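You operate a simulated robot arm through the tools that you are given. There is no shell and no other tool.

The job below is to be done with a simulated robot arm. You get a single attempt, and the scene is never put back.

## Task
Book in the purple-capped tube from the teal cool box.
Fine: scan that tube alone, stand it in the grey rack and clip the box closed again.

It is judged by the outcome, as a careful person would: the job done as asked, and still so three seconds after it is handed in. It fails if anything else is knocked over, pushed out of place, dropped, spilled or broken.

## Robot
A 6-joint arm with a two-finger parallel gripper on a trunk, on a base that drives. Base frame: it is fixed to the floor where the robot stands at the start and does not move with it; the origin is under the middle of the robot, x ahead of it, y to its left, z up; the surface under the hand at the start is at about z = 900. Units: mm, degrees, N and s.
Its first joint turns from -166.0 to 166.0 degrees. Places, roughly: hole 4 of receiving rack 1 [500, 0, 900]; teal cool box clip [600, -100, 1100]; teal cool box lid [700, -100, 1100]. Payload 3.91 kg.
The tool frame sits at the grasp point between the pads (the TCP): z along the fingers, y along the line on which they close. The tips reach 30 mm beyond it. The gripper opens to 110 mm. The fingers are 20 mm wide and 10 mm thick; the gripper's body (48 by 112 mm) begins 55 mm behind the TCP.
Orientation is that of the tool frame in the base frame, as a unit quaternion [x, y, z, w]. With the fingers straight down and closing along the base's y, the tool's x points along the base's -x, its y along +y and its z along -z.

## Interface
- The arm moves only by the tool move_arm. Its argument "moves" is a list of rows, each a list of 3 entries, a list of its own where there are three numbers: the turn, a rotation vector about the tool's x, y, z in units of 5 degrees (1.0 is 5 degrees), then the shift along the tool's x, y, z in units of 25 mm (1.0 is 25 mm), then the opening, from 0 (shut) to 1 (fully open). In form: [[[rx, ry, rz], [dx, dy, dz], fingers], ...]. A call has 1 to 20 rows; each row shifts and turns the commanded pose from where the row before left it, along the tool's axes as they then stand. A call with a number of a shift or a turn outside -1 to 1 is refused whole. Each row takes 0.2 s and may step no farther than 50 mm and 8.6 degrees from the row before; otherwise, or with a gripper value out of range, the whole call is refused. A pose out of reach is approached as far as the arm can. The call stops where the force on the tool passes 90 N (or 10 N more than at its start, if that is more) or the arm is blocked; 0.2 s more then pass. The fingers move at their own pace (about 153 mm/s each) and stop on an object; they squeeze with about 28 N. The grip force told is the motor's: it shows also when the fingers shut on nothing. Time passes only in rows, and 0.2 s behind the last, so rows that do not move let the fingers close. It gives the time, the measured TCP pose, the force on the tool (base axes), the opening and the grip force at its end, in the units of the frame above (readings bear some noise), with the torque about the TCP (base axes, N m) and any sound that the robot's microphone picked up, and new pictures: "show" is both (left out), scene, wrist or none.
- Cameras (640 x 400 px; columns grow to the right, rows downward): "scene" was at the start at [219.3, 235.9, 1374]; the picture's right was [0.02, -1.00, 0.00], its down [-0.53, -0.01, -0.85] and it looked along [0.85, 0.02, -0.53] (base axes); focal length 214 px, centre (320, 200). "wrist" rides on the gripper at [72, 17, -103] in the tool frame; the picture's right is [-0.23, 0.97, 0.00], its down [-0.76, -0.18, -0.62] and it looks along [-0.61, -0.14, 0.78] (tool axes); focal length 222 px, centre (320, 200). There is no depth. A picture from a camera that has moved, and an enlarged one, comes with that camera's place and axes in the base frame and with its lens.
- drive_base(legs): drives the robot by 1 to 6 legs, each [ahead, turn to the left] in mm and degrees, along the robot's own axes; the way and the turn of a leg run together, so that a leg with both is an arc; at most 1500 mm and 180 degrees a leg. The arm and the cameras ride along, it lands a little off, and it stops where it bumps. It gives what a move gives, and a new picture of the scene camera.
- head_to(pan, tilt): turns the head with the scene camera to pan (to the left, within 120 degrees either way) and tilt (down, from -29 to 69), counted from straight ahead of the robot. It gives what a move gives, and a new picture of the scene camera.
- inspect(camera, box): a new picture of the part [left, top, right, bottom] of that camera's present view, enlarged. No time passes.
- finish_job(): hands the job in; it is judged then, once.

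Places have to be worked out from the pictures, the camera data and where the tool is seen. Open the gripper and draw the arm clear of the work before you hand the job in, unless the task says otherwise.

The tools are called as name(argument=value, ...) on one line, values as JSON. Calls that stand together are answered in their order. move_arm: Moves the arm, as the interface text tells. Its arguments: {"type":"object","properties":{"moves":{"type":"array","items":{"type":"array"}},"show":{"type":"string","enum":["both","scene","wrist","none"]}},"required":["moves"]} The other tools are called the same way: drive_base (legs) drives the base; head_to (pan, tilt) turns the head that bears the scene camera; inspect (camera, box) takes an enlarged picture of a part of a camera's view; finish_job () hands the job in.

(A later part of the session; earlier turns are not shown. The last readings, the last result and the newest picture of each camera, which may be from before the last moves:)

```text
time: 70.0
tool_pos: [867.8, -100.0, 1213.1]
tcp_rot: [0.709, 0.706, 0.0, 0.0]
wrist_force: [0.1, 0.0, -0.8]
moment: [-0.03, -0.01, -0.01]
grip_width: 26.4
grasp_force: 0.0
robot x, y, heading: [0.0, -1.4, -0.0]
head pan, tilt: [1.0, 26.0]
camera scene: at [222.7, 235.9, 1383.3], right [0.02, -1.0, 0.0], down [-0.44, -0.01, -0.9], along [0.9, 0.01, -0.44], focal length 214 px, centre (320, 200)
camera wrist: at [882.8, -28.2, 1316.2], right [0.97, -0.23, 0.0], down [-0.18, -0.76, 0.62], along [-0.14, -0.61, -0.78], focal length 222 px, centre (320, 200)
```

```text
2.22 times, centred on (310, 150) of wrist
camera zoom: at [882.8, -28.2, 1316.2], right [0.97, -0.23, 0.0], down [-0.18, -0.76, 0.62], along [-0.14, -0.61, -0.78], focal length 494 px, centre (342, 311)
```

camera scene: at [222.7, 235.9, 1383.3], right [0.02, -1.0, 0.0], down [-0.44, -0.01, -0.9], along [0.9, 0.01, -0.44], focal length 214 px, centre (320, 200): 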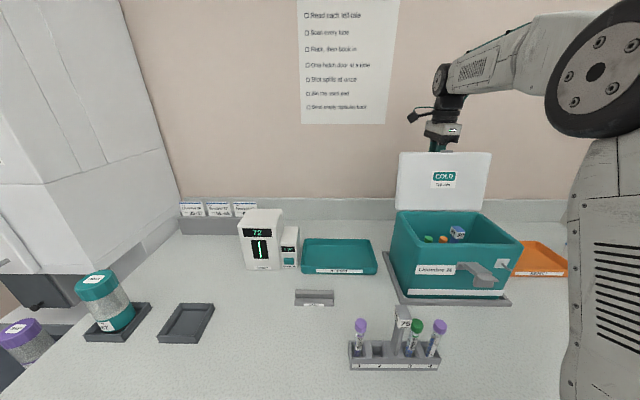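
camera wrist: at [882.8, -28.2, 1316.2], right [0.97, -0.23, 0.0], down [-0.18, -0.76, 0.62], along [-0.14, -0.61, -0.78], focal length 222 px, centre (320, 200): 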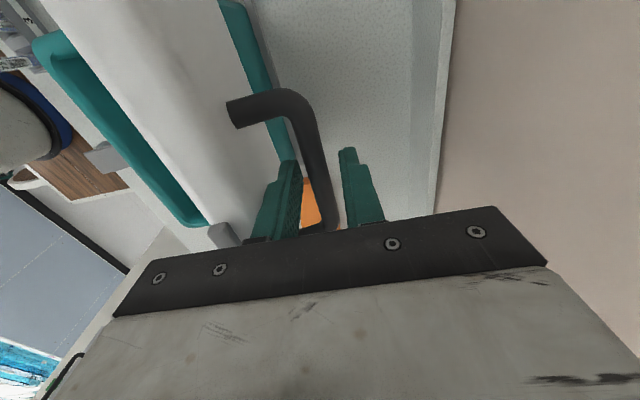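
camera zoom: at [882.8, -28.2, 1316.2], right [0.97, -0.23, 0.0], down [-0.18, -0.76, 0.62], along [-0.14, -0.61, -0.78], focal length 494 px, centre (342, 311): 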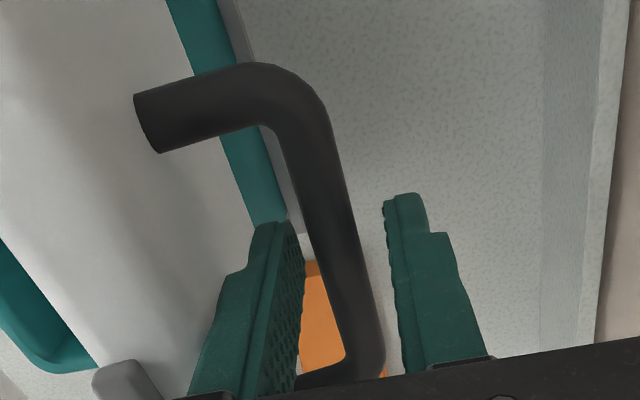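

The bar lies between the fingers. I'll close on it and bring the lid back up and over along the reverse arc (hinge refitted to about x 786, z 1078).

move_arm(moves=[[[0, 0, 0], [0, 0, 0], 0], [[0, 0, 0], [0, 0, 0], 0], [[0, 0, 0], [-0.0, -0.424, -0.264], 0], [[0, 0, 0], [0, -0.444, -0.232], 0], [[0, 0, 0], [0, -0.464, -0.188], 0], [[0, 0, 0], [0, -0.476, -0.148], 0], [[0, 0, 0], [0, -0.488, -0.108], 0], [[0, 0, 0], [0, -0.496, -0.064], 0], [[0, 0, 0], [0, -0.5, -0.02], 0], [[0, 0, 0], [0, -0.5, 0.024], 0], [[0, 0, 0], [0, -0.496, 0.068], 0], [[0, 0, 0], [0, -0.488, 0.108], 0]])

inspect(camera="scene", box=[380, 130, 530, 230])

```text
time: 72.6
tool_pos: [746.1, -100.1, 1231.5]
tcp_rot: [0.709, 0.705, 0.0, 0.0]
wrist_force: [0.4, -4.9, 0.9]
moment: [-0.32, -0.07, 0.09]
grip_width: 13.7
grasp_force: 27.8
robot x, y, heading: [3.3, 0.7, 0.1]
head pan, tilt: [1.0, 26.0]
camera scene: at [222.9, 235.6, 1383.4], right [0.02, -1.0, 0.0], down [-0.44, -0.01, -0.9], along [0.9, 0.01, -0.44], focal length 214 px, centre (320, 200)
camera wrist: at [763.1, -28.4, 1335.1], right [0.97, -0.23, 0.0], down [-0.18, -0.76, 0.62], along [-0.15, -0.61, -0.78], focal length 222 px, centre (320, 200)
```

scene: 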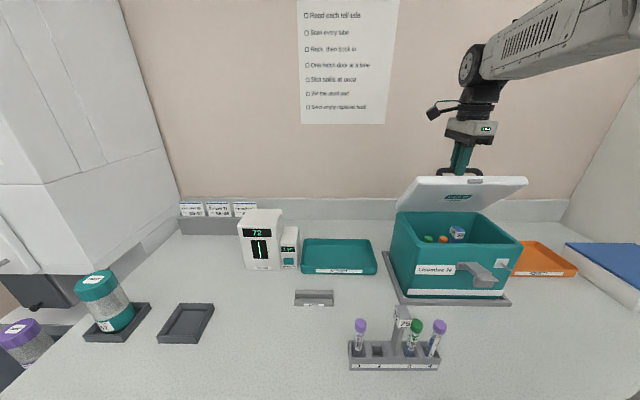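
wrist: 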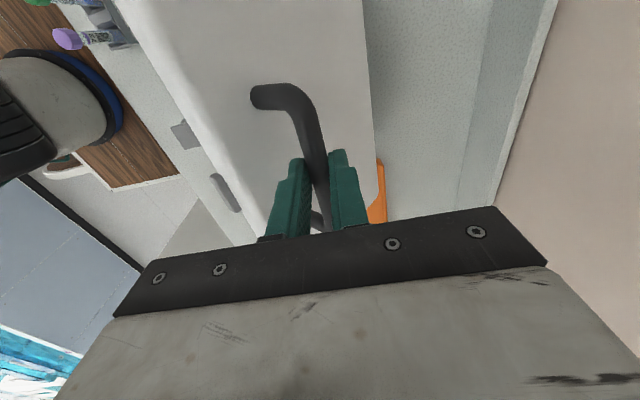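

```text
4.00 times, centred on (455, 180) of scene
camera zoom: at [222.9, 235.6, 1383.4], right [0.02, -1.0, 0.0], down [-0.44, -0.01, -0.9], along [0.9, 0.01, -0.44], focal length 858 px, centre (-220, 280)
```

zoom: 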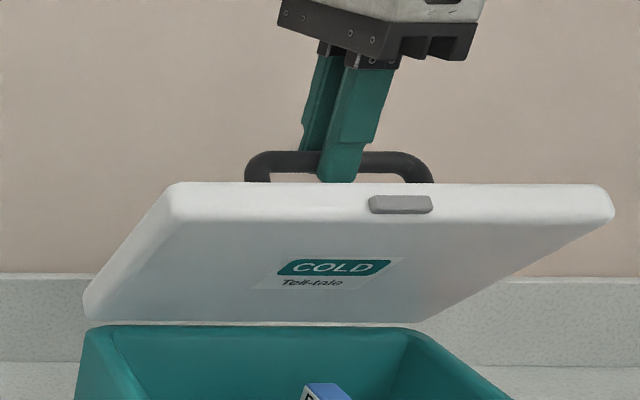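

Forces are almost nil, so the arc fits well, and the lid is about half closed. Continuing the arc down.

move_arm(moves=[[[0, 0, 0], [0, -0.476, 0.152], 0], [[0, 0, 0], [0, -0.46, 0.192], 0], [[0, 0, 0], [0, -0.444, 0.232], 0], [[0, 0, 0], [0, -0.42, 0.272], 0], [[0, 0, 0], [0, -0.396, 0.304], 0], [[0, 0, 0], [0, -0.368, 0.34], 0], [[0, 0, 0], [0, -0.336, 0.372], 0], [[0, 0, 0], [0, -0.304, 0.396], 0], [[0, 0, 0], [0, -0.268, 0.424], 0]])

inspect(camera="scene", box=[380, 160, 530, 270])

```text
time: 74.6
tool_pos: [662.7, -98.9, 1164.2]
tcp_rot: [0.71, 0.705, 0.0, -0.001]
wrist_force: [3.5, -5.5, -0.2]
moment: [-0.26, -0.21, 0.01]
grip_width: 13.7
grasp_force: 28.1
robot x, y, heading: [1.8, 1.2, -0.0]
head pan, tilt: [1.0, 26.0]
camera scene: at [222.9, 235.6, 1383.3], right [0.02, -1.0, 0.0], down [-0.44, -0.01, -0.9], along [0.9, 0.01, -0.44], focal length 214 px, centre (320, 200)
camera wrist: at [677.4, -27.5, 1267.7], right [0.97, -0.23, 0.0], down [-0.18, -0.76, 0.62], along [-0.14, -0.61, -0.78], focal length 222 px, centre (320, 200)
```

scene: 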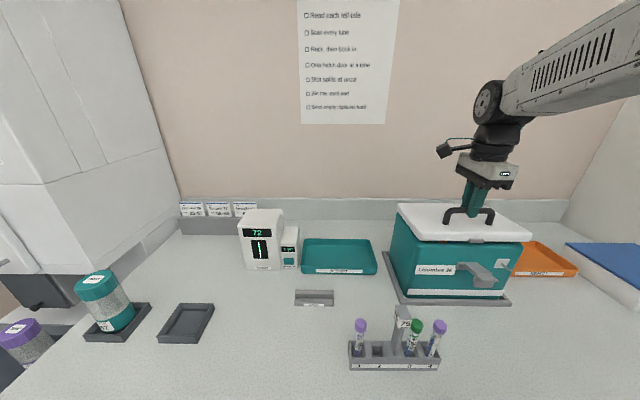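
wrist: 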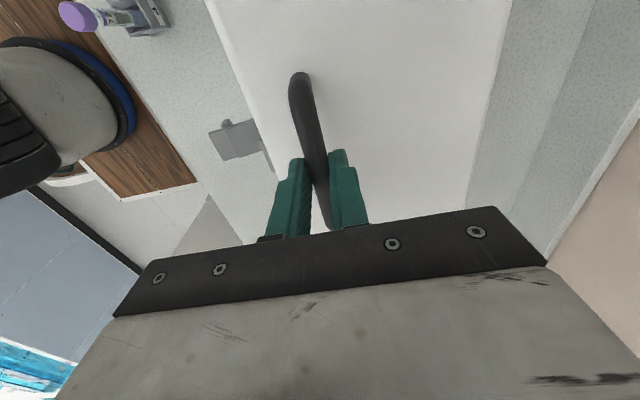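

```text
3.64 times, centred on (455, 215) of scene
camera zoom: at [222.9, 235.6, 1383.3], right [0.02, -1.0, 0.0], down [-0.44, -0.01, -0.9], along [0.9, 0.01, -0.44], focal length 780 px, centre (-171, 146)
```

zoom: 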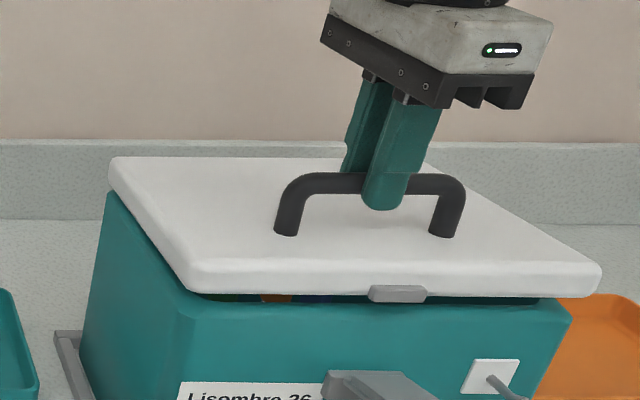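

About 5° remains. I'll lower the lid the last bit, stopping on contact.

move_arm(moves=[[[0, 0, 0], [0, -0.13, 0.22], 0], [[0, 0, 0], [0, -0.11, 0.22], 0], [[0, 0, 0], [0, -0.03, 0.06], 0], [[0, 0, 0], [0, 0, 0], 0]])

inspect(camera="scene", box=[380, 160, 530, 270])

```text
time: 75.6
tool_pos: [654.8, -98.7, 1154.8]
tcp_rot: [0.708, 0.706, 0.001, 0.001]
wrist_force: [12.2, -1.0, 27.2]
moment: [-0.02, -0.26, -0.06]
grip_width: 13.5
grasp_force: 27.8
robot x, y, heading: [-0.6, -0.3, -0.0]
head pan, tilt: [1.0, 26.0]
camera scene: at [222.4, 236.0, 1383.4], right [0.02, -1.0, 0.0], down [-0.44, -0.01, -0.9], along [0.9, 0.01, -0.44], focal length 214 px, centre (320, 200)
camera wrist: at [669.9, -26.7, 1257.5], right [0.97, -0.23, 0.0], down [-0.18, -0.76, 0.62], along [-0.14, -0.61, -0.78], focal length 222 px, centre (320, 200)
```

scene: 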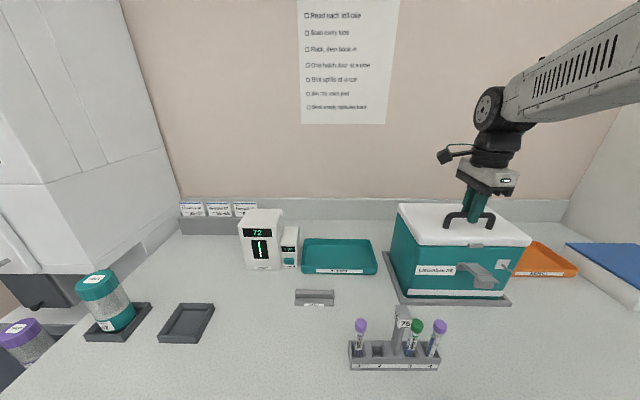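
wrist: 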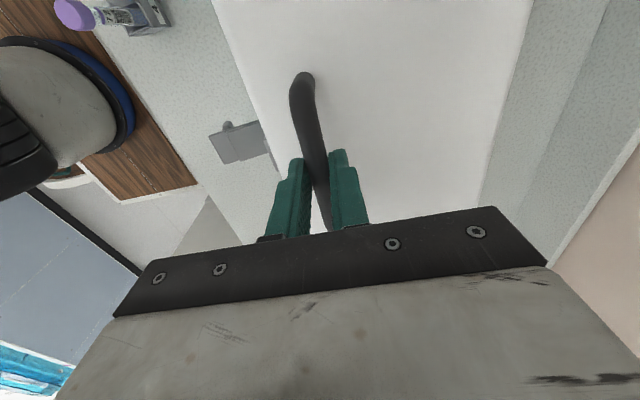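

```text
3.64 times, centred on (455, 215) of scene
camera zoom: at [222.4, 236.0, 1383.4], right [0.02, -1.0, 0.0], down [-0.44, -0.01, -0.9], along [0.9, 0.01, -0.44], focal length 780 px, centre (-171, 146)
```

zoom: 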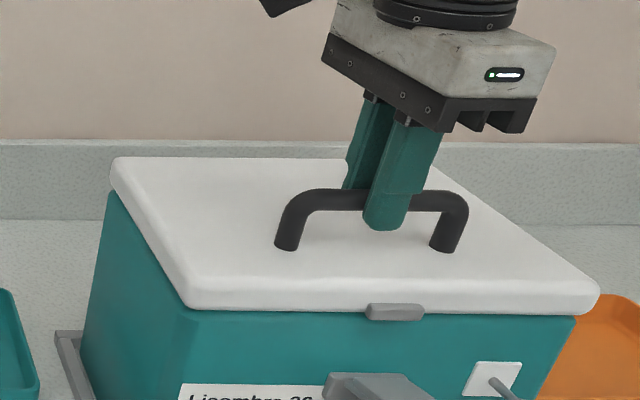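

The lid is down on the box (27 N contact). I'll release the handle, rise clear and turn the hand back to yaw 0 for the clip.

move_arm(moves=[[[0, 0, 0], [0, 0, 0], 0.4], [[0, 0, 0], [0, 0, 0], 0.4], [[0, 0, 0], [0, 0, -0.8], 0.4], [[0, 0, 0], [0, 0, -1], 0.4], [[0, 0, 0], [0, 0, -1], 0.4], [[0, 0, 0], [0, 0, -1], 0.4], [[0, 0, -1], [0, 0, 0], 0.6], [[0, 0, -1], [0, 0, 0], 0.6], [[0, 0, -1], [0, 0, 0], 0.6], [[0, 0, -1], [0, 0, 0], 0.6], [[0, 0, -1], [0, 0, 0], 0.6], [[0, 0, -1], [0, 0, 0], 0.6], [[0, 0, -1], [0, 0, 0], 0.6], [[0, 0, -1], [0, 0, 0], 0.6], [[0, 0, -1], [0, 0, 0], 0.6]], show="none")

move_arm(moves=[[[0, 0, -1], [0, 0, 0], 0.6], [[0, 0, -1], [0, 0, 0], 0.6], [[0, 0, -1], [0, 0, 0], 0.6], [[0, 0, -1], [0, 0, 0], 0.6], [[0, 0, -1], [0, 0, 0], 0.6], [[0, 0, -1], [0, 0, 0], 0.6], [[0, 0, -1], [0, 0, 0], 0.6], [[0, 0, -1], [0, 0, 0], 0.6], [[0, 0, -1], [0, 0, 0], 0.6]], show="none")

drive_base(legs=[[-110, 0]])

```text
time: 78.8
tool_pos: [654.6, -99.6, 1248.6]
tcp_rot: [0.383, 0.924, 0.0, 0.0]
wrist_force: [0.0, 0.3, 0.6]
moment: [0.01, 0.03, -0.04]
grip_width: 66.0
grasp_force: 0.0
robot x, y, heading: [0.2, 0.5, -0.2]
head pan, tilt: [1.0, 26.0]
```

```text
time: 80.8
tool_pos: [655.5, -97.9, 1248.2]
tcp_rot: [0.001, 1.0, 0.001, 0.0]
wrist_force: [0.0, -0.1, 0.0]
moment: [0.02, 0.01, 0.0]
grip_width: 65.9
grasp_force: 0.1
robot x, y, heading: [0.6, -0.7, -0.1]
head pan, tilt: [1.0, 26.0]
```

```text
time: 82.0
tool_pos: [542.8, -98.3, 1248.3]
tcp_rot: [0.003, 1.0, 0.0, -0.001]
wrist_force: [-0.6, -1.1, -0.2]
moment: [0.0, 0.0, 0.04]
grip_width: 66.0
grasp_force: 0.1
robot x, y, heading: [-111.8, 1.2, -0.3]
head pan, tilt: [1.0, 26.0]
camera scene: at [110.3, 236.0, 1383.3], right [0.02, -1.0, 0.0], down [-0.44, -0.01, -0.9], along [0.9, 0.01, -0.44], focal length 214 px, centre (320, 200)
```

scene: 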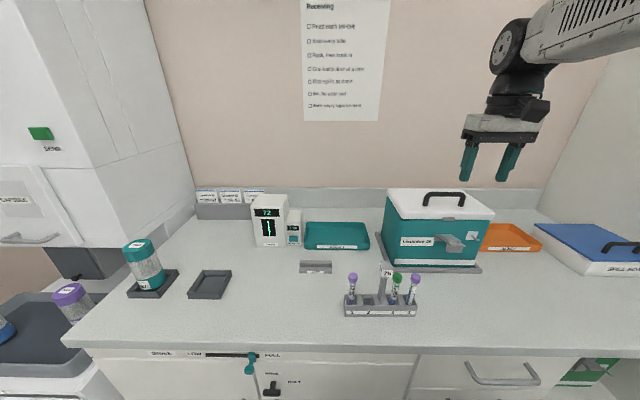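

Now I'll look closely at the open clip lever from both cameras to find its position.

inspect(camera="scene", box=[420, 210, 500, 270])

inspect(camera="wrist", box=[240, 60, 420, 200])

```text
6.67 times, centred on (460, 240) of scene
camera zoom: at [110.3, 236.0, 1383.3], right [0.02, -1.0, 0.0], down [-0.44, -0.01, -0.9], along [0.9, 0.01, -0.44], focal length 1430 px, centre (-613, -67)
```

zoom: 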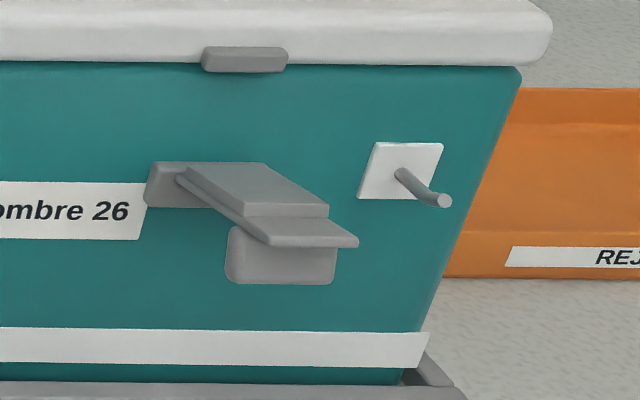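

```text
2.86 times, centred on (330, 130) of wrist
camera zoom: at [468.6, -82.2, 1351.8], right [0.23, 0.97, 0.0], down [0.76, -0.18, 0.62], along [0.61, -0.14, -0.78], focal length 635 px, centre (291, 400)
```

zoom: 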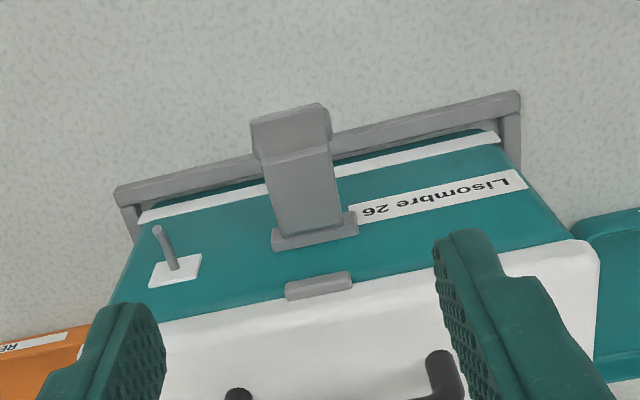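

The lever stands about 75° open: root near (603, 1035), end at (541, −100, 1053), its tab now pointing down around (556, 1033). I'll tilt the hand 40° (tips forward) and bring it to a pre-grip position astride the lever.

move_arm(moves=[[[0, -1, 0], [0, 0, 0], 0.6], [[0, -1, 0], [0, 0, 0], 0.6], [[0, -1, 0], [0, 0, 0], 0.6], [[0, -1, 0], [0, 0, 0], 0.6], [[0, -1, 0], [0, 0, 0], 0.6], [[0, -1, 0], [0, 0, 0], 0.6], [[0, -1, 0], [0, 0, 0], 0.6], [[0, -1, 0], [0, 0, 0], 0.6], [[0, 0, 0], [0.733, -0.015, 0.648], 0.6], [[0, 0, 0], [0.733, -0.015, 0.648], 0.6], [[0, 0, 0], [0.733, -0.015, 0.648], 0.6], [[0, 0, 0], [0.733, -0.015, 0.648], 0.6], [[0, 0, 0], [0.733, -0.015, 0.648], 0.6], [[0, 0, 0], [0.733, -0.015, 0.648], 0.6], [[0, 0, 0], [0.733, -0.015, 0.648], 0.6]])

inspect(camera="scene", box=[400, 180, 520, 280])

inspect(camera="wrist", box=[220, 80, 440, 240])

```text
time: 85.2
tool_pos: [518.6, -102.7, 1078.8]
tcp_rot: [0.003, 0.94, -0.001, 0.341]
wrist_force: [0.7, 0.6, 0.0]
moment: [-0.02, 0.01, -0.03]
grip_width: 66.0
grasp_force: 0.0
robot x, y, heading: [-112.8, -2.3, 0.1]
head pan, tilt: [1.0, 26.0]
camera scene: at [110.2, 236.1, 1383.3], right [0.02, -1.0, 0.0], down [-0.44, -0.01, -0.9], along [0.9, 0.01, -0.44], focal length 214 px, centre (320, 200)
camera wrist: at [394.3, -86.0, 1111.6], right [0.18, 0.97, 0.15], down [0.18, -0.18, 0.97], along [0.97, -0.15, -0.21], focal length 222 px, centre (320, 200)
```

scene: 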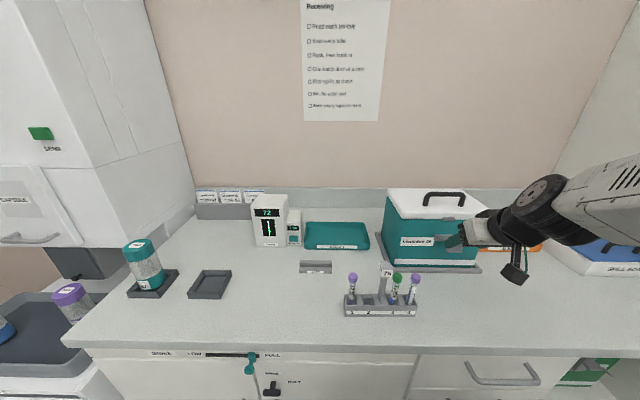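
wrist: 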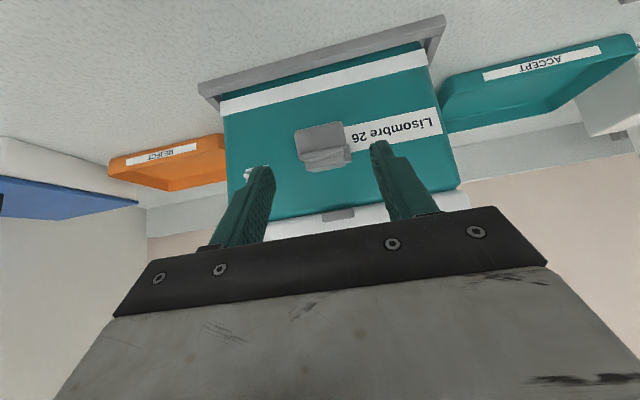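

```text
4.00 times, centred on (460, 230) of scene
camera zoom: at [110.2, 236.1, 1383.3], right [0.02, -1.0, 0.0], down [-0.44, -0.01, -0.9], along [0.9, 0.01, -0.44], focal length 858 px, centre (-240, 80)
```

zoom: 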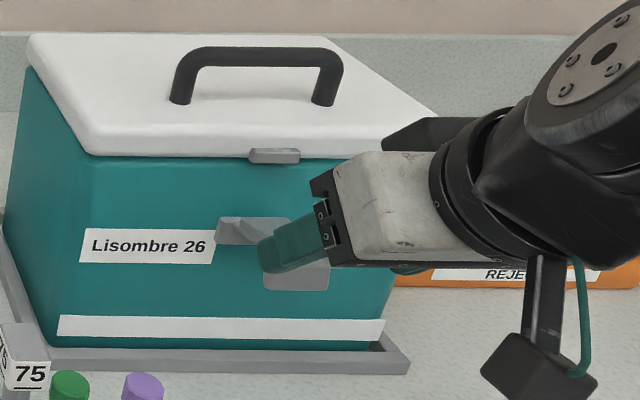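

```text
2.50 times, centred on (330, 160) of wrist
camera zoom: at [394.3, -86.0, 1111.6], right [0.18, 0.97, 0.15], down [0.18, -0.18, 0.97], along [0.97, -0.15, -0.21], focal length 555 px, centre (295, 300)
```

zoom: 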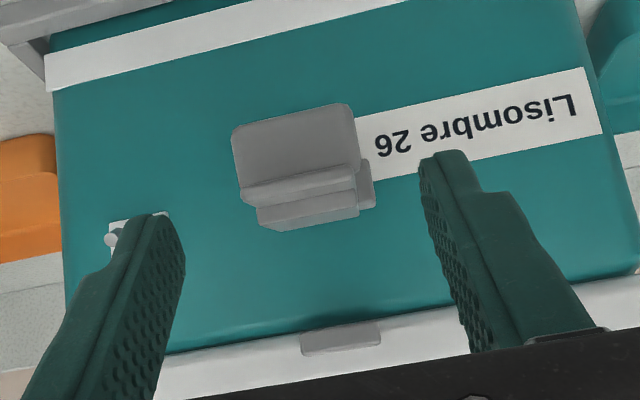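

The lever and tab are centred between the fingers (y≈−101). I'll advance 60 mm along the tool axis to bring the pads beside the tab.

move_arm(moves=[[[0, 0, 0], [0, 0.02, 0.8], 0.6], [[0, 0, 0], [0, 0.02, 0.8], 0.6], [[0, 0, 0], [0, 0.02, 0.7], 0.6], [[0, 0, 0], [0, 0, 0], 0.6]])

inspect(camera="wrist", box=[220, 80, 440, 240])

inspect(camera="scene", box=[400, 180, 520, 280])

```text
time: 86.2
tool_pos: [555.6, -103.2, 1034.9]
tcp_rot: [0.002, 0.94, -0.001, 0.342]
wrist_force: [-1.0, -0.6, -0.5]
moment: [-0.03, -0.01, -0.01]
grip_width: 66.1
grasp_force: 0.1
robot x, y, heading: [-115.5, 3.8, 0.1]
head pan, tilt: [1.0, 26.0]
camera scene: at [110.3, 236.1, 1383.3], right [0.02, -1.0, 0.0], down [-0.44, -0.01, -0.9], along [0.9, 0.01, -0.44], focal length 214 px, centre (320, 200)
camera wrist: at [431.0, -85.3, 1067.4], right [0.18, 0.97, 0.15], down [0.18, -0.18, 0.97], along [0.97, -0.15, -0.21], focal length 222 px, centre (320, 200)
```

scene: 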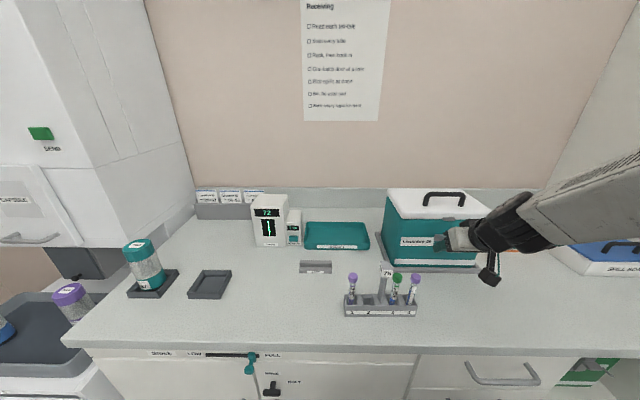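
wrist: 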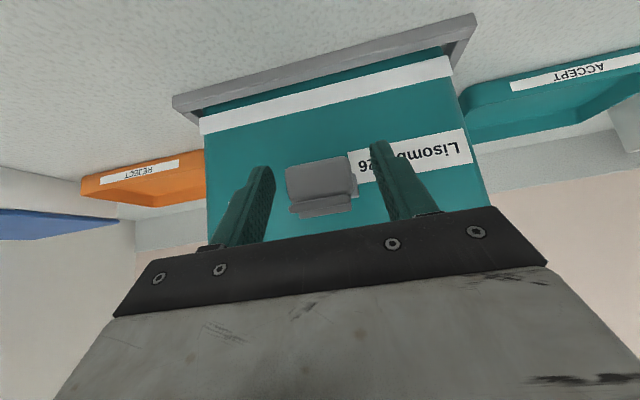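

```text
2.50 times, centred on (330, 160) of wrist
camera zoom: at [431.0, -85.3, 1067.4], right [0.18, 0.97, 0.15], down [0.18, -0.18, 0.97], along [0.97, -0.15, -0.21], focal length 555 px, centre (295, 300)
```

zoom: 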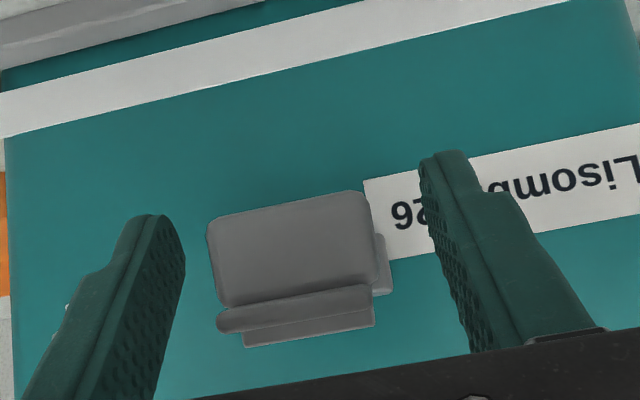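

```text
4.00 times, centred on (460, 230) of scene
camera zoom: at [110.3, 236.1, 1383.3], right [0.02, -1.0, 0.0], down [-0.44, -0.01, -0.9], along [0.9, 0.01, -0.44], focal length 858 px, centre (-240, 80)
```

zoom: 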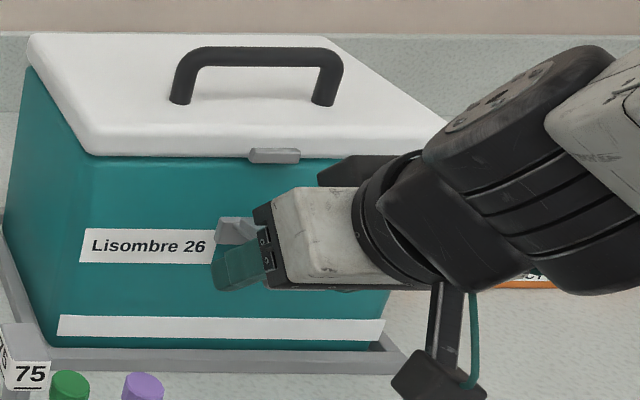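

The tab lies between the pads. Closing on it.

move_arm(moves=[[[0, 0, 0], [0, 0, 0], 0.2], [[0, 0, 0], [0, 0, 0], 0.2], [[0, 0, 0], [0, 0, 0], 0.2]], show="none")

inspect(camera="wrist", box=[220, 80, 440, 240])

```text
time: 87.0
tool_pos: [555.3, -101.3, 1033.9]
tcp_rot: [0.003, 0.94, -0.001, 0.342]
wrist_force: [0.9, -1.8, -0.6]
moment: [0.04, 0.05, 0.03]
grip_width: 39.9
grasp_force: 27.9
robot x, y, heading: [-109.9, 3.6, -0.1]
head pan, tilt: [1.0, 26.0]
```

```text
2.50 times, centred on (330, 160) of wrist
camera zoom: at [431.0, -85.4, 1067.5], right [0.18, 0.97, 0.15], down [0.18, -0.18, 0.97], along [0.97, -0.15, -0.21], focal length 555 px, centre (295, 300)
```

zoom: 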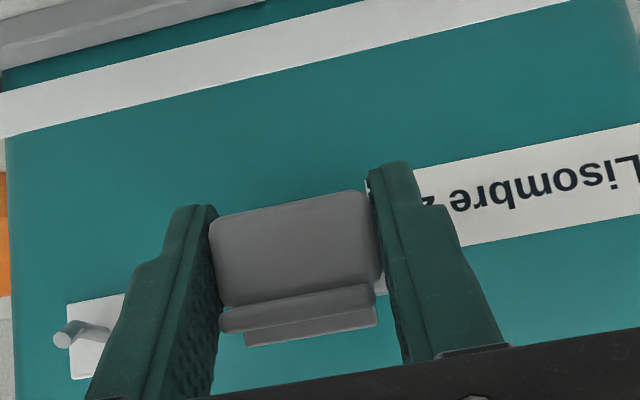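

The tab is gripped (39.9 mm). I'll swing the lever up along its arc in the first eight steps and check forces.

move_arm(moves=[[[0, 0.533, 0], [-0.106, 0, -0.126], 0.2], [[0, 0.533, 0], [-0.111, 0, -0.121], 0.2], [[0, 0.533, 0], [-0.116, 0, -0.116], 0.2], [[0, 0.533, 0], [-0.12, 0, -0.112], 0.2], [[0, 0.533, 0], [-0.125, 0, -0.107], 0.2], [[0, 0.533, 0], [-0.129, 0, -0.101], 0.2], [[0, 0.533, 0], [-0.133, 0, -0.096], 0.2]])

inspect(camera="wrist", box=[220, 80, 440, 240])

inspect(camera="scene", box=[400, 180, 520, 280])

```text
time: 88.6
tool_pos: [563.3, -100.9, 1061.1]
tcp_rot: [0.002, 0.983, 0.0, 0.184]
wrist_force: [1.8, 0.3, -11.4]
moment: [0.11, 0.52, -0.13]
grip_width: 40.0
grasp_force: 27.5
robot x, y, heading: [-112.6, 1.3, -0.0]
head pan, tilt: [1.0, 26.0]
camera scene: at [110.8, 236.0, 1383.2], right [0.02, -1.0, 0.0], down [-0.44, -0.01, -0.9], along [0.9, 0.01, -0.44], focal length 214 px, centre (320, 200)
camera wrist: at [455.7, -84.3, 1132.4], right [0.22, 0.97, 0.08], down [0.48, -0.18, 0.86], along [0.85, -0.15, -0.51], focal length 222 px, centre (320, 200)
```

scene: 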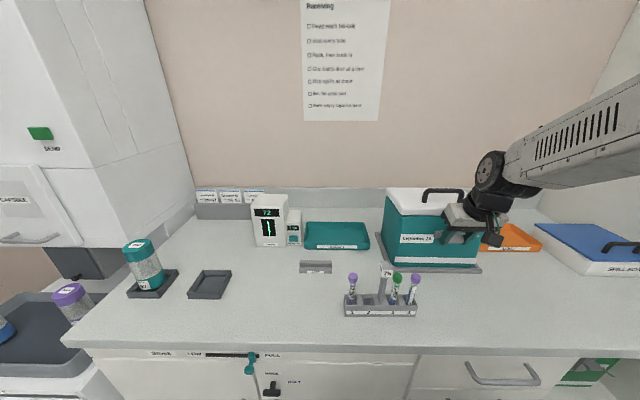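
wrist: 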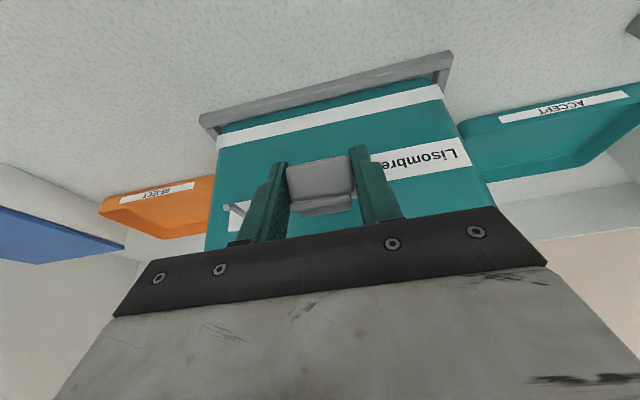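

```text
2.50 times, centred on (330, 160) of wrist
camera zoom: at [455.7, -84.3, 1132.4], right [0.22, 0.97, 0.08], down [0.48, -0.18, 0.86], along [0.85, -0.15, -0.51], focal length 555 px, centre (295, 300)
```

zoom: 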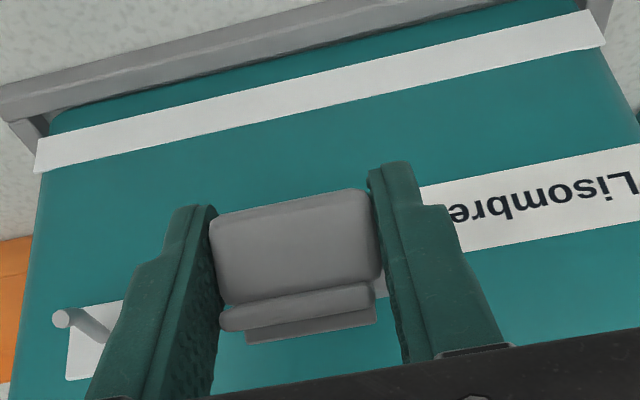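

```text
4.00 times, centred on (460, 230) of scene
camera zoom: at [110.8, 236.0, 1383.2], right [0.02, -1.0, 0.0], down [-0.44, -0.01, -0.9], along [0.9, 0.01, -0.44], focal length 858 px, centre (-240, 80)
```

zoom: 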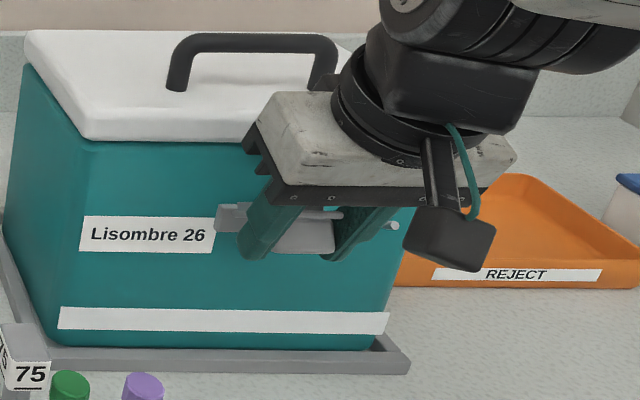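

The box's front has lifted slightly: the lever did not turn relative to the hand, so the hand is tipping the box instead. I'll reverse these steps at once to set the box back down.

move_arm(moves=[[[0, -0.533, 0], [0.133, 0, 0.096], 0.2], [[0, -0.533, 0], [0.129, 0, 0.101], 0.2], [[0, -0.533, 0], [0.125, 0, 0.107], 0.2], [[0, -0.533, 0], [0.12, 0, 0.112], 0.2], [[0, -0.533, 0], [0.116, 0, 0.116], 0.2], [[0, -0.533, 0], [0.111, 0, 0.121], 0.2], [[0, -0.533, 0], [0.106, 0, 0.126], 0.2]])

inspect(camera="scene", box=[400, 180, 520, 280])

inspect(camera="wrist", box=[220, 80, 440, 240])

```text
time: 90.2
tool_pos: [552.7, -98.5, 1036.5]
tcp_rot: [0.003, 0.939, -0.001, 0.343]
wrist_force: [-4.2, 2.8, -1.3]
moment: [0.56, 0.09, -0.03]
grip_width: 39.9
grasp_force: 28.1
robot x, y, heading: [-113.4, 3.7, -0.2]
head pan, tilt: [1.0, 26.0]
camera scene: at [110.2, 236.2, 1383.3], right [0.02, -1.0, 0.0], down [-0.44, -0.01, -0.9], along [0.9, 0.01, -0.44], focal length 214 px, centre (320, 200)
camera wrist: at [429.4, -82.7, 1068.8], right [0.18, 0.97, 0.15], down [0.18, -0.18, 0.97], along [0.97, -0.15, -0.21], focal length 222 px, centre (320, 200)
```

scene: 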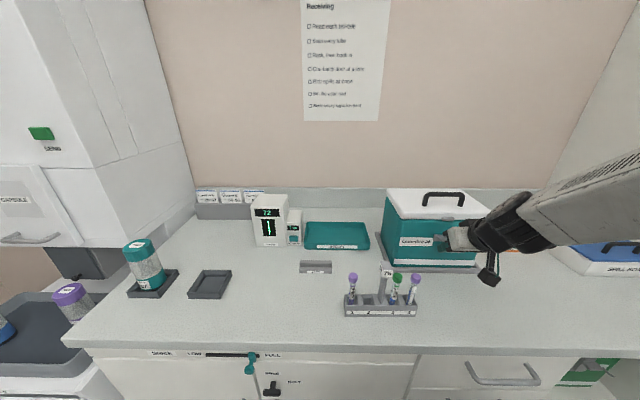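
wrist: 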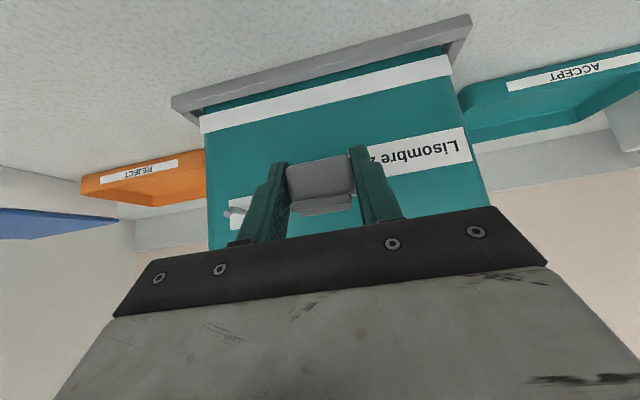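

```text
4.00 times, centred on (460, 230) of scene
camera zoom: at [110.2, 236.2, 1383.3], right [0.02, -1.0, 0.0], down [-0.44, -0.01, -0.9], along [0.9, 0.01, -0.44], focal length 858 px, centre (-240, 80)
```

zoom: 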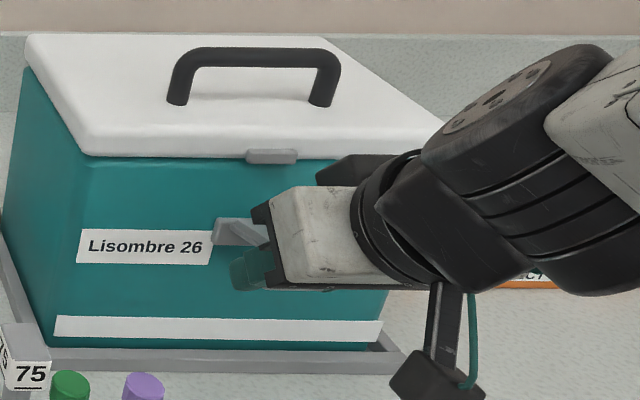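

```text
2.50 times, centred on (330, 160) of wrist
camera zoom: at [429.4, -82.7, 1068.8], right [0.18, 0.97, 0.15], down [0.18, -0.18, 0.97], along [0.97, -0.15, -0.21], focal length 555 px, centre (295, 300)
```

zoom: 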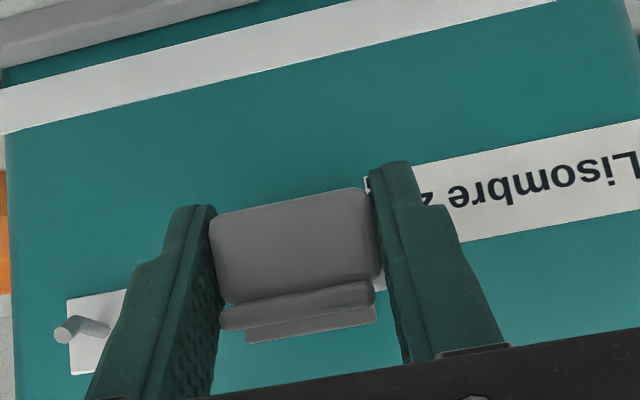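

The box is back down. I'll compare it with the earlier enlarged view to see whether it shifted in its tray.

inspect(camera="scene", box=[420, 210, 500, 270])

inspect(camera="scene", box=[370, 180, 490, 280])

```text
6.67 times, centred on (460, 240) of scene
camera zoom: at [110.2, 236.2, 1383.3], right [0.02, -1.0, 0.0], down [-0.44, -0.01, -0.9], along [0.9, 0.01, -0.44], focal length 1430 px, centre (-613, -67)
```

zoom: 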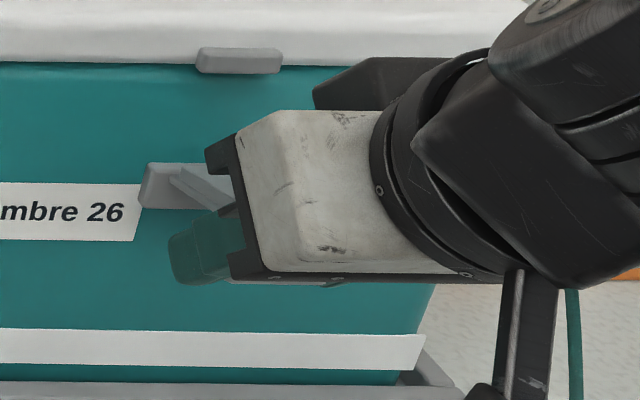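

```text
4.00 times, centred on (430, 230) of scene
camera zoom: at [110.2, 236.2, 1383.3], right [0.02, -1.0, 0.0], down [-0.44, -0.01, -0.9], along [0.9, 0.01, -0.44], focal length 858 px, centre (-120, 80)
```

zoom: 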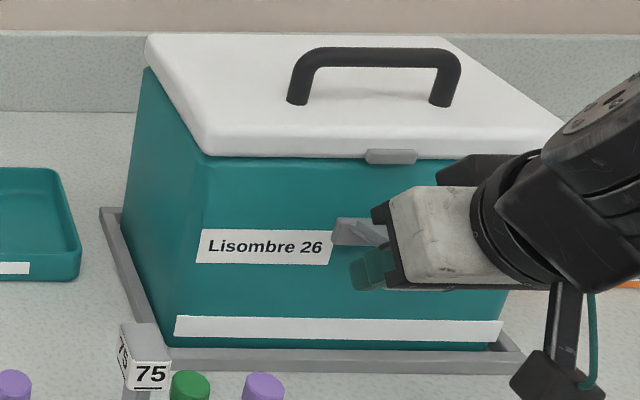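

The box front has slipped about 2.5 mm towards +y within its tray. While I still hold the tab I'll nudge it back 2.5–3 mm in −y and look again.

move_arm(moves=[[[0, 0, 0], [0, -0.06, 0], 0.2], [[0, 0, 0], [0, -0.06, 0], 0.2], [[0, 0, 0], [0, 0, 0], 0.2]], show="none")

inspect(camera="scene", box=[420, 210, 500, 270])

```text
time: 91.0
tool_pos: [553.6, -102.0, 1037.4]
tcp_rot: [0.002, 0.939, -0.002, 0.343]
wrist_force: [-0.9, 10.0, 8.1]
moment: [0.08, -0.41, 0.48]
grip_width: 39.8
grasp_force: 28.0
robot x, y, heading: [-115.2, -1.3, -0.0]
head pan, tilt: [1.0, 26.0]
```

```text
6.67 times, centred on (460, 240) of scene
camera zoom: at [110.0, 236.6, 1383.3], right [0.02, -1.0, 0.0], down [-0.44, -0.01, -0.9], along [0.9, 0.01, -0.44], focal length 1430 px, centre (-613, -67)
```

zoom: 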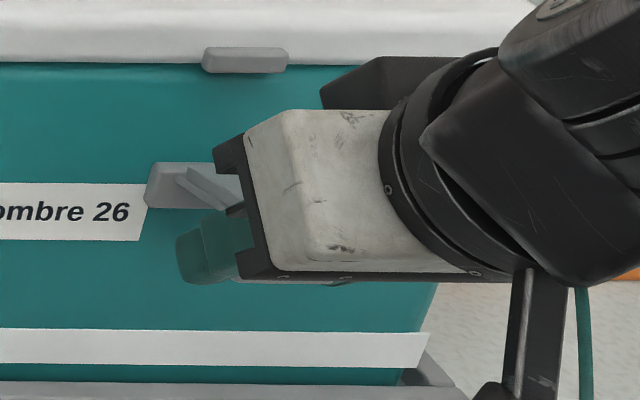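

The catch and stripe are back at their original pixel positions. I'll open the fingers, back out along the tool axis, and instead push the freely swinging lever up from beneath with closed fingers (it had dropped by itself, so it turns easily).

move_arm(moves=[[[0, 0, 0], [0, 0, 0], 0.6], [[0, 0, 0], [0, 0, 0], 0.6], [[0, 0, 0], [0, 0, -0.9], 0.6], [[0, 0, 0], [0, 0, -1], 0.6], [[0, -0.5, 0], [0, 0, -1], 0.6], [[0, -0.5, 0], [0, 0, 0], 0.0], [[0, 0, 0], [0, 0, 0], 0.0]])

inspect(camera="scene", box=[400, 190, 500, 270])

inspect(camera="wrist", box=[220, 80, 440, 240])

```text
time: 92.6
tool_pos: [507.3, -101.9, 1090.2]
tcp_rot: [0.003, 0.924, -0.001, 0.382]
wrist_force: [0.2, 0.9, 0.2]
moment: [0.0, 0.0, 0.02]
grip_width: 0.1
grasp_force: 27.9
robot x, y, heading: [-117.1, 0.6, -0.1]
head pan, tilt: [1.0, 26.0]
camera scene: at [110.4, 236.1, 1383.3], right [0.02, -1.0, 0.0], down [-0.44, -0.01, -0.9], along [0.9, 0.01, -0.44], focal length 214 px, centre (320, 200)
camera wrist: at [381.4, -85.3, 1112.8], right [0.17, 0.97, 0.16], down [0.1, -0.18, 0.98], along [0.98, -0.15, -0.12], focal length 222 px, centre (320, 200)
```

scene: 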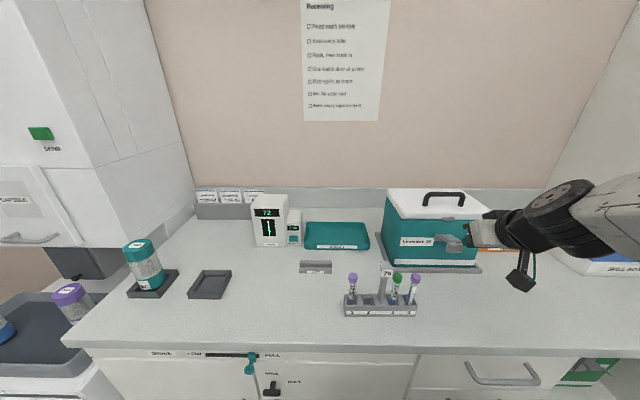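
wrist: 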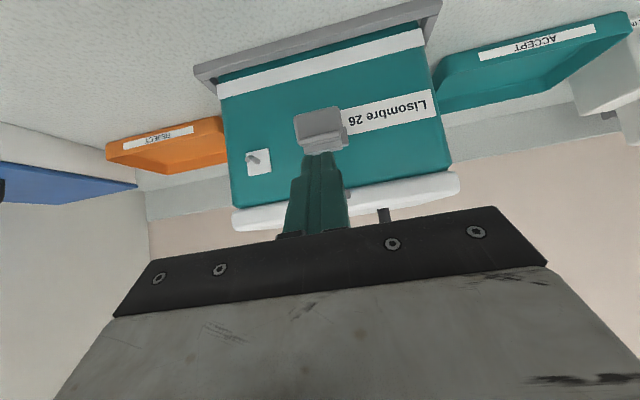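

```text
5.00 times, centred on (450, 230) of scene
camera zoom: at [110.4, 236.1, 1383.3], right [0.02, -1.0, 0.0], down [-0.44, -0.01, -0.9], along [0.9, 0.01, -0.44], focal length 1072 px, centre (-330, 50)
```

zoom: 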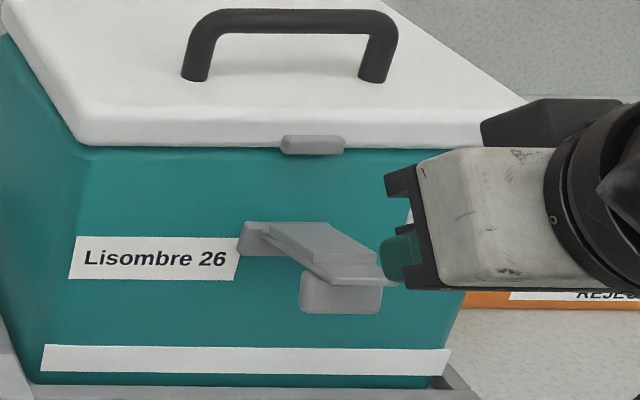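

```text
2.50 times, centred on (330, 160) of wrist
camera zoom: at [381.4, -85.3, 1112.8], right [0.17, 0.97, 0.16], down [0.1, -0.18, 0.98], along [0.98, -0.15, -0.12], focal length 555 px, centre (295, 300)
```

zoom: 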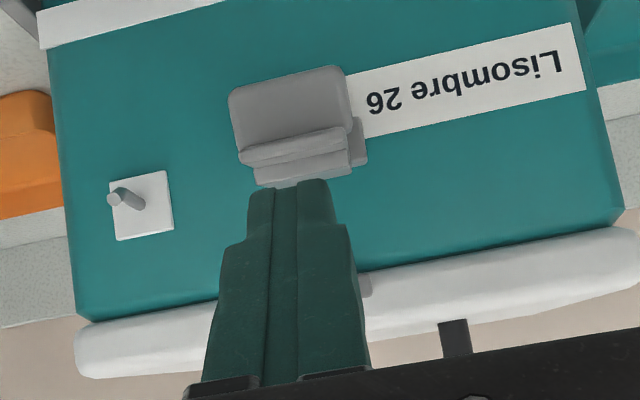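

Refitting the clip's pivot to (607, 1024) with the lever 66° open, the tab's tip is at (550, 1024). I'll back off a little, drop the closed fingers below lever level, and bring them in under the tab with about 5 mm clearance.

move_arm(moves=[[[0, 0, 0], [0.424, 0.03, -0.424], 0], [[0, 0, 0], [0.519, 0, 0.519], 0], [[0, 0, 0], [0.519, 0, 0.519], 0], [[0, 0, 0], [0.519, 0, 0.519], 0], [[0, 0, 0], [-0.332, 0, 0.672], 0], [[0, 0, 0], [-0.332, 0, 0.672], 0]])

inspect(camera="scene", box=[400, 190, 500, 270])

inspect(camera="wrist", box=[220, 80, 440, 240])

```text
time: 93.7
tool_pos: [521.7, -110.3, 1063.9]
tcp_rot: [0.001, 0.923, 0.0, 0.385]
wrist_force: [-78.0, 8.1, 52.2]
moment: [0.19, 0.08, 0.17]
grip_width: 0.1
grasp_force: 28.1
out of reach, approached as far as the arm can: row 1, 2, 3, 4
robot x, y, heading: [-110.7, -0.6, -0.3]
head pan, tilt: [1.0, 26.0]
stopped in row 5: the force on the tool passed its limit at 133 N (the readings are from after the stop); the commanded pose is now the measured one
camera scene: at [104.6, 236.5, 1384.0], right [0.01, -1.0, 0.0], down [-0.44, -0.01, -0.9], along [0.9, 0.01, -0.44], focal length 214 px, centre (320, 200)
camera wrist: at [395.1, -93.8, 1085.0], right [0.16, 0.97, 0.16], down [0.09, -0.18, 0.98], along [0.98, -0.14, -0.12], focal length 222 px, centre (320, 200)
```

scene: 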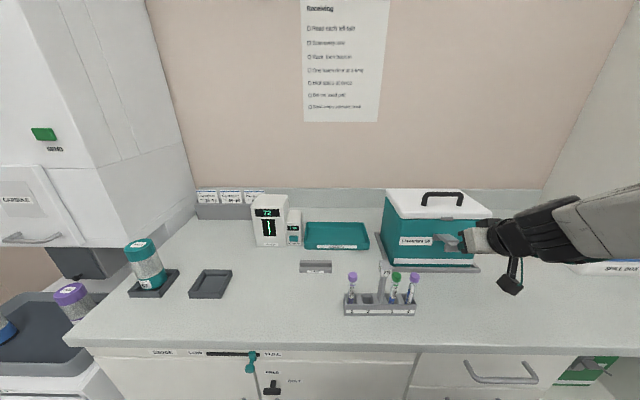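
wrist: 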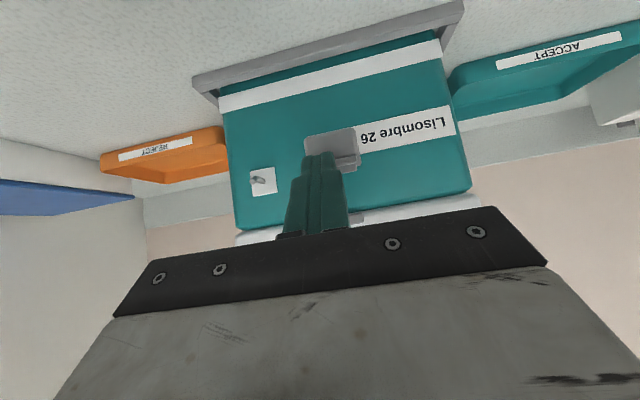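

```text
5.00 times, centred on (450, 230) of scene
camera zoom: at [104.6, 236.5, 1384.0], right [0.01, -1.0, 0.0], down [-0.44, -0.01, -0.9], along [0.9, 0.01, -0.44], focal length 1072 px, centre (-330, 50)
```

zoom: 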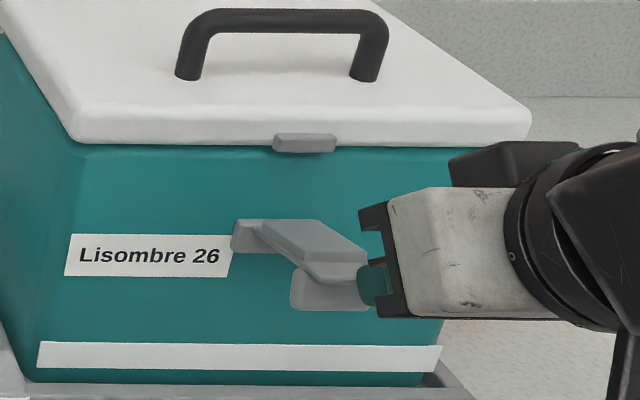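

```text
2.50 times, centred on (330, 160) of wrist
camera zoom: at [395.1, -93.8, 1085.0], right [0.16, 0.97, 0.16], down [0.09, -0.18, 0.98], along [0.98, -0.14, -0.12], focal length 555 px, centre (295, 300)
```

zoom: 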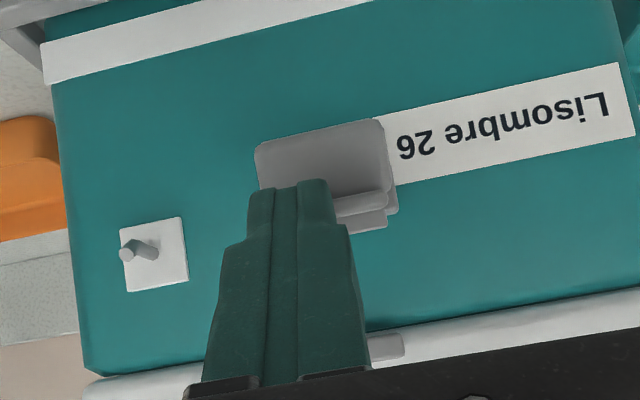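

The first rows were out of reach, so the fingers came down short and pressed on the lever. I'll back away at once along the tool axis and check the box.

move_arm(moves=[[[0, 0, 0], [0, 0.1, -0.4], 0], [[0, 0, 0], [0, 0.1, -0.4], 0], [[0, 1, 0], [-0.3, 0.1, -0.6], 0]])

inspect(camera="scene", box=[370, 180, 490, 280])

inspect(camera="wrist", box=[180, 40, 460, 240])

```text
time: 94.5
tool_pos: [506.5, -103.8, 1090.2]
tcp_rot: [0.002, 0.94, 0.0, 0.341]
wrist_force: [-0.5, 0.4, -0.9]
moment: [0.0, 0.01, -0.01]
grip_width: 0.0
grasp_force: 28.3
robot x, y, heading: [-111.8, 0.1, -0.2]
head pan, tilt: [1.0, 26.0]
camera scene: at [110.3, 236.0, 1383.3], right [0.02, -1.0, 0.0], down [-0.44, -0.01, -0.9], along [0.9, 0.01, -0.44], focal length 214 px, centre (320, 200)
camera wrist: at [383.6, -86.9, 1122.7], right [0.18, 0.97, 0.15], down [0.18, -0.18, 0.97], along [0.97, -0.14, -0.21], focal length 222 px, centre (320, 200)
```

scene: 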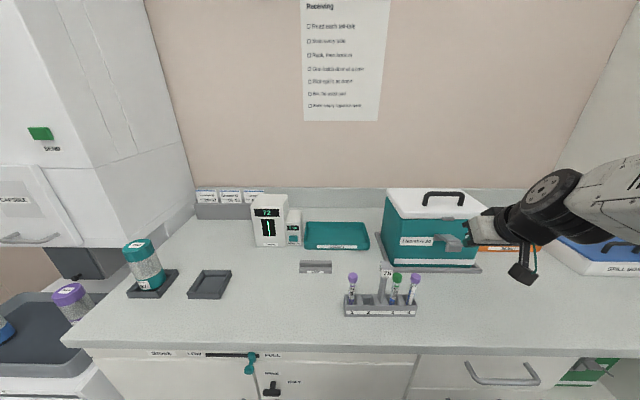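
wrist: 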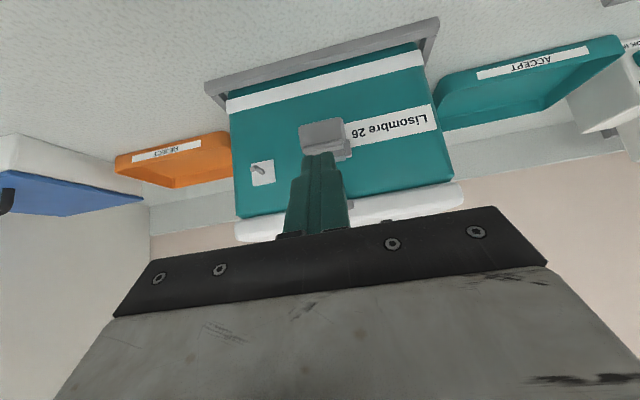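

```text
4.00 times, centred on (430, 230) of scene
camera zoom: at [110.3, 236.0, 1383.3], right [0.02, -1.0, 0.0], down [-0.44, -0.01, -0.9], along [0.9, 0.01, -0.44], focal length 858 px, centre (-120, 80)
```

zoom: 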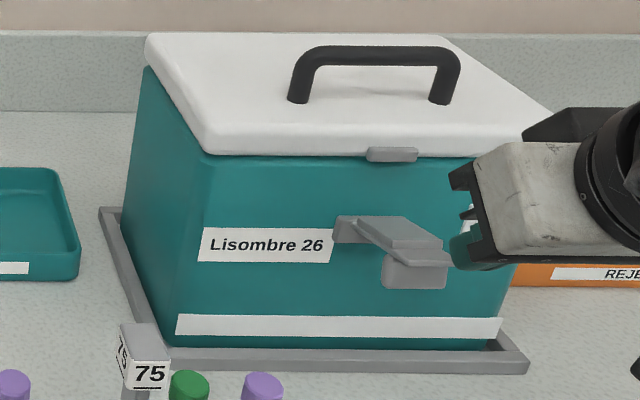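

```text
2.00 times, centred on (320, 140) of wrist
camera zoom: at [383.6, -86.9, 1122.7], right [0.18, 0.97, 0.15], down [0.18, -0.18, 0.97], along [0.97, -0.14, -0.21], focal length 444 px, centre (320, 320)
```

zoom: 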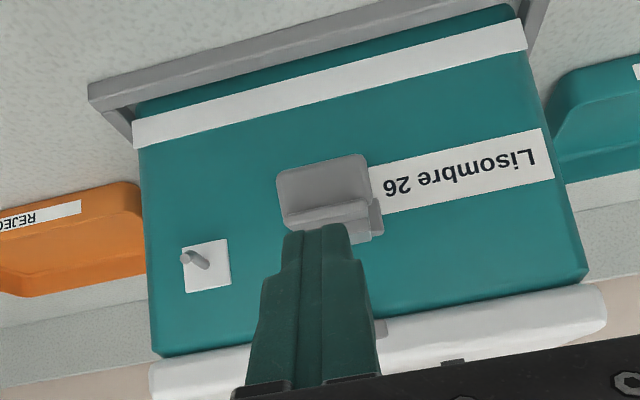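

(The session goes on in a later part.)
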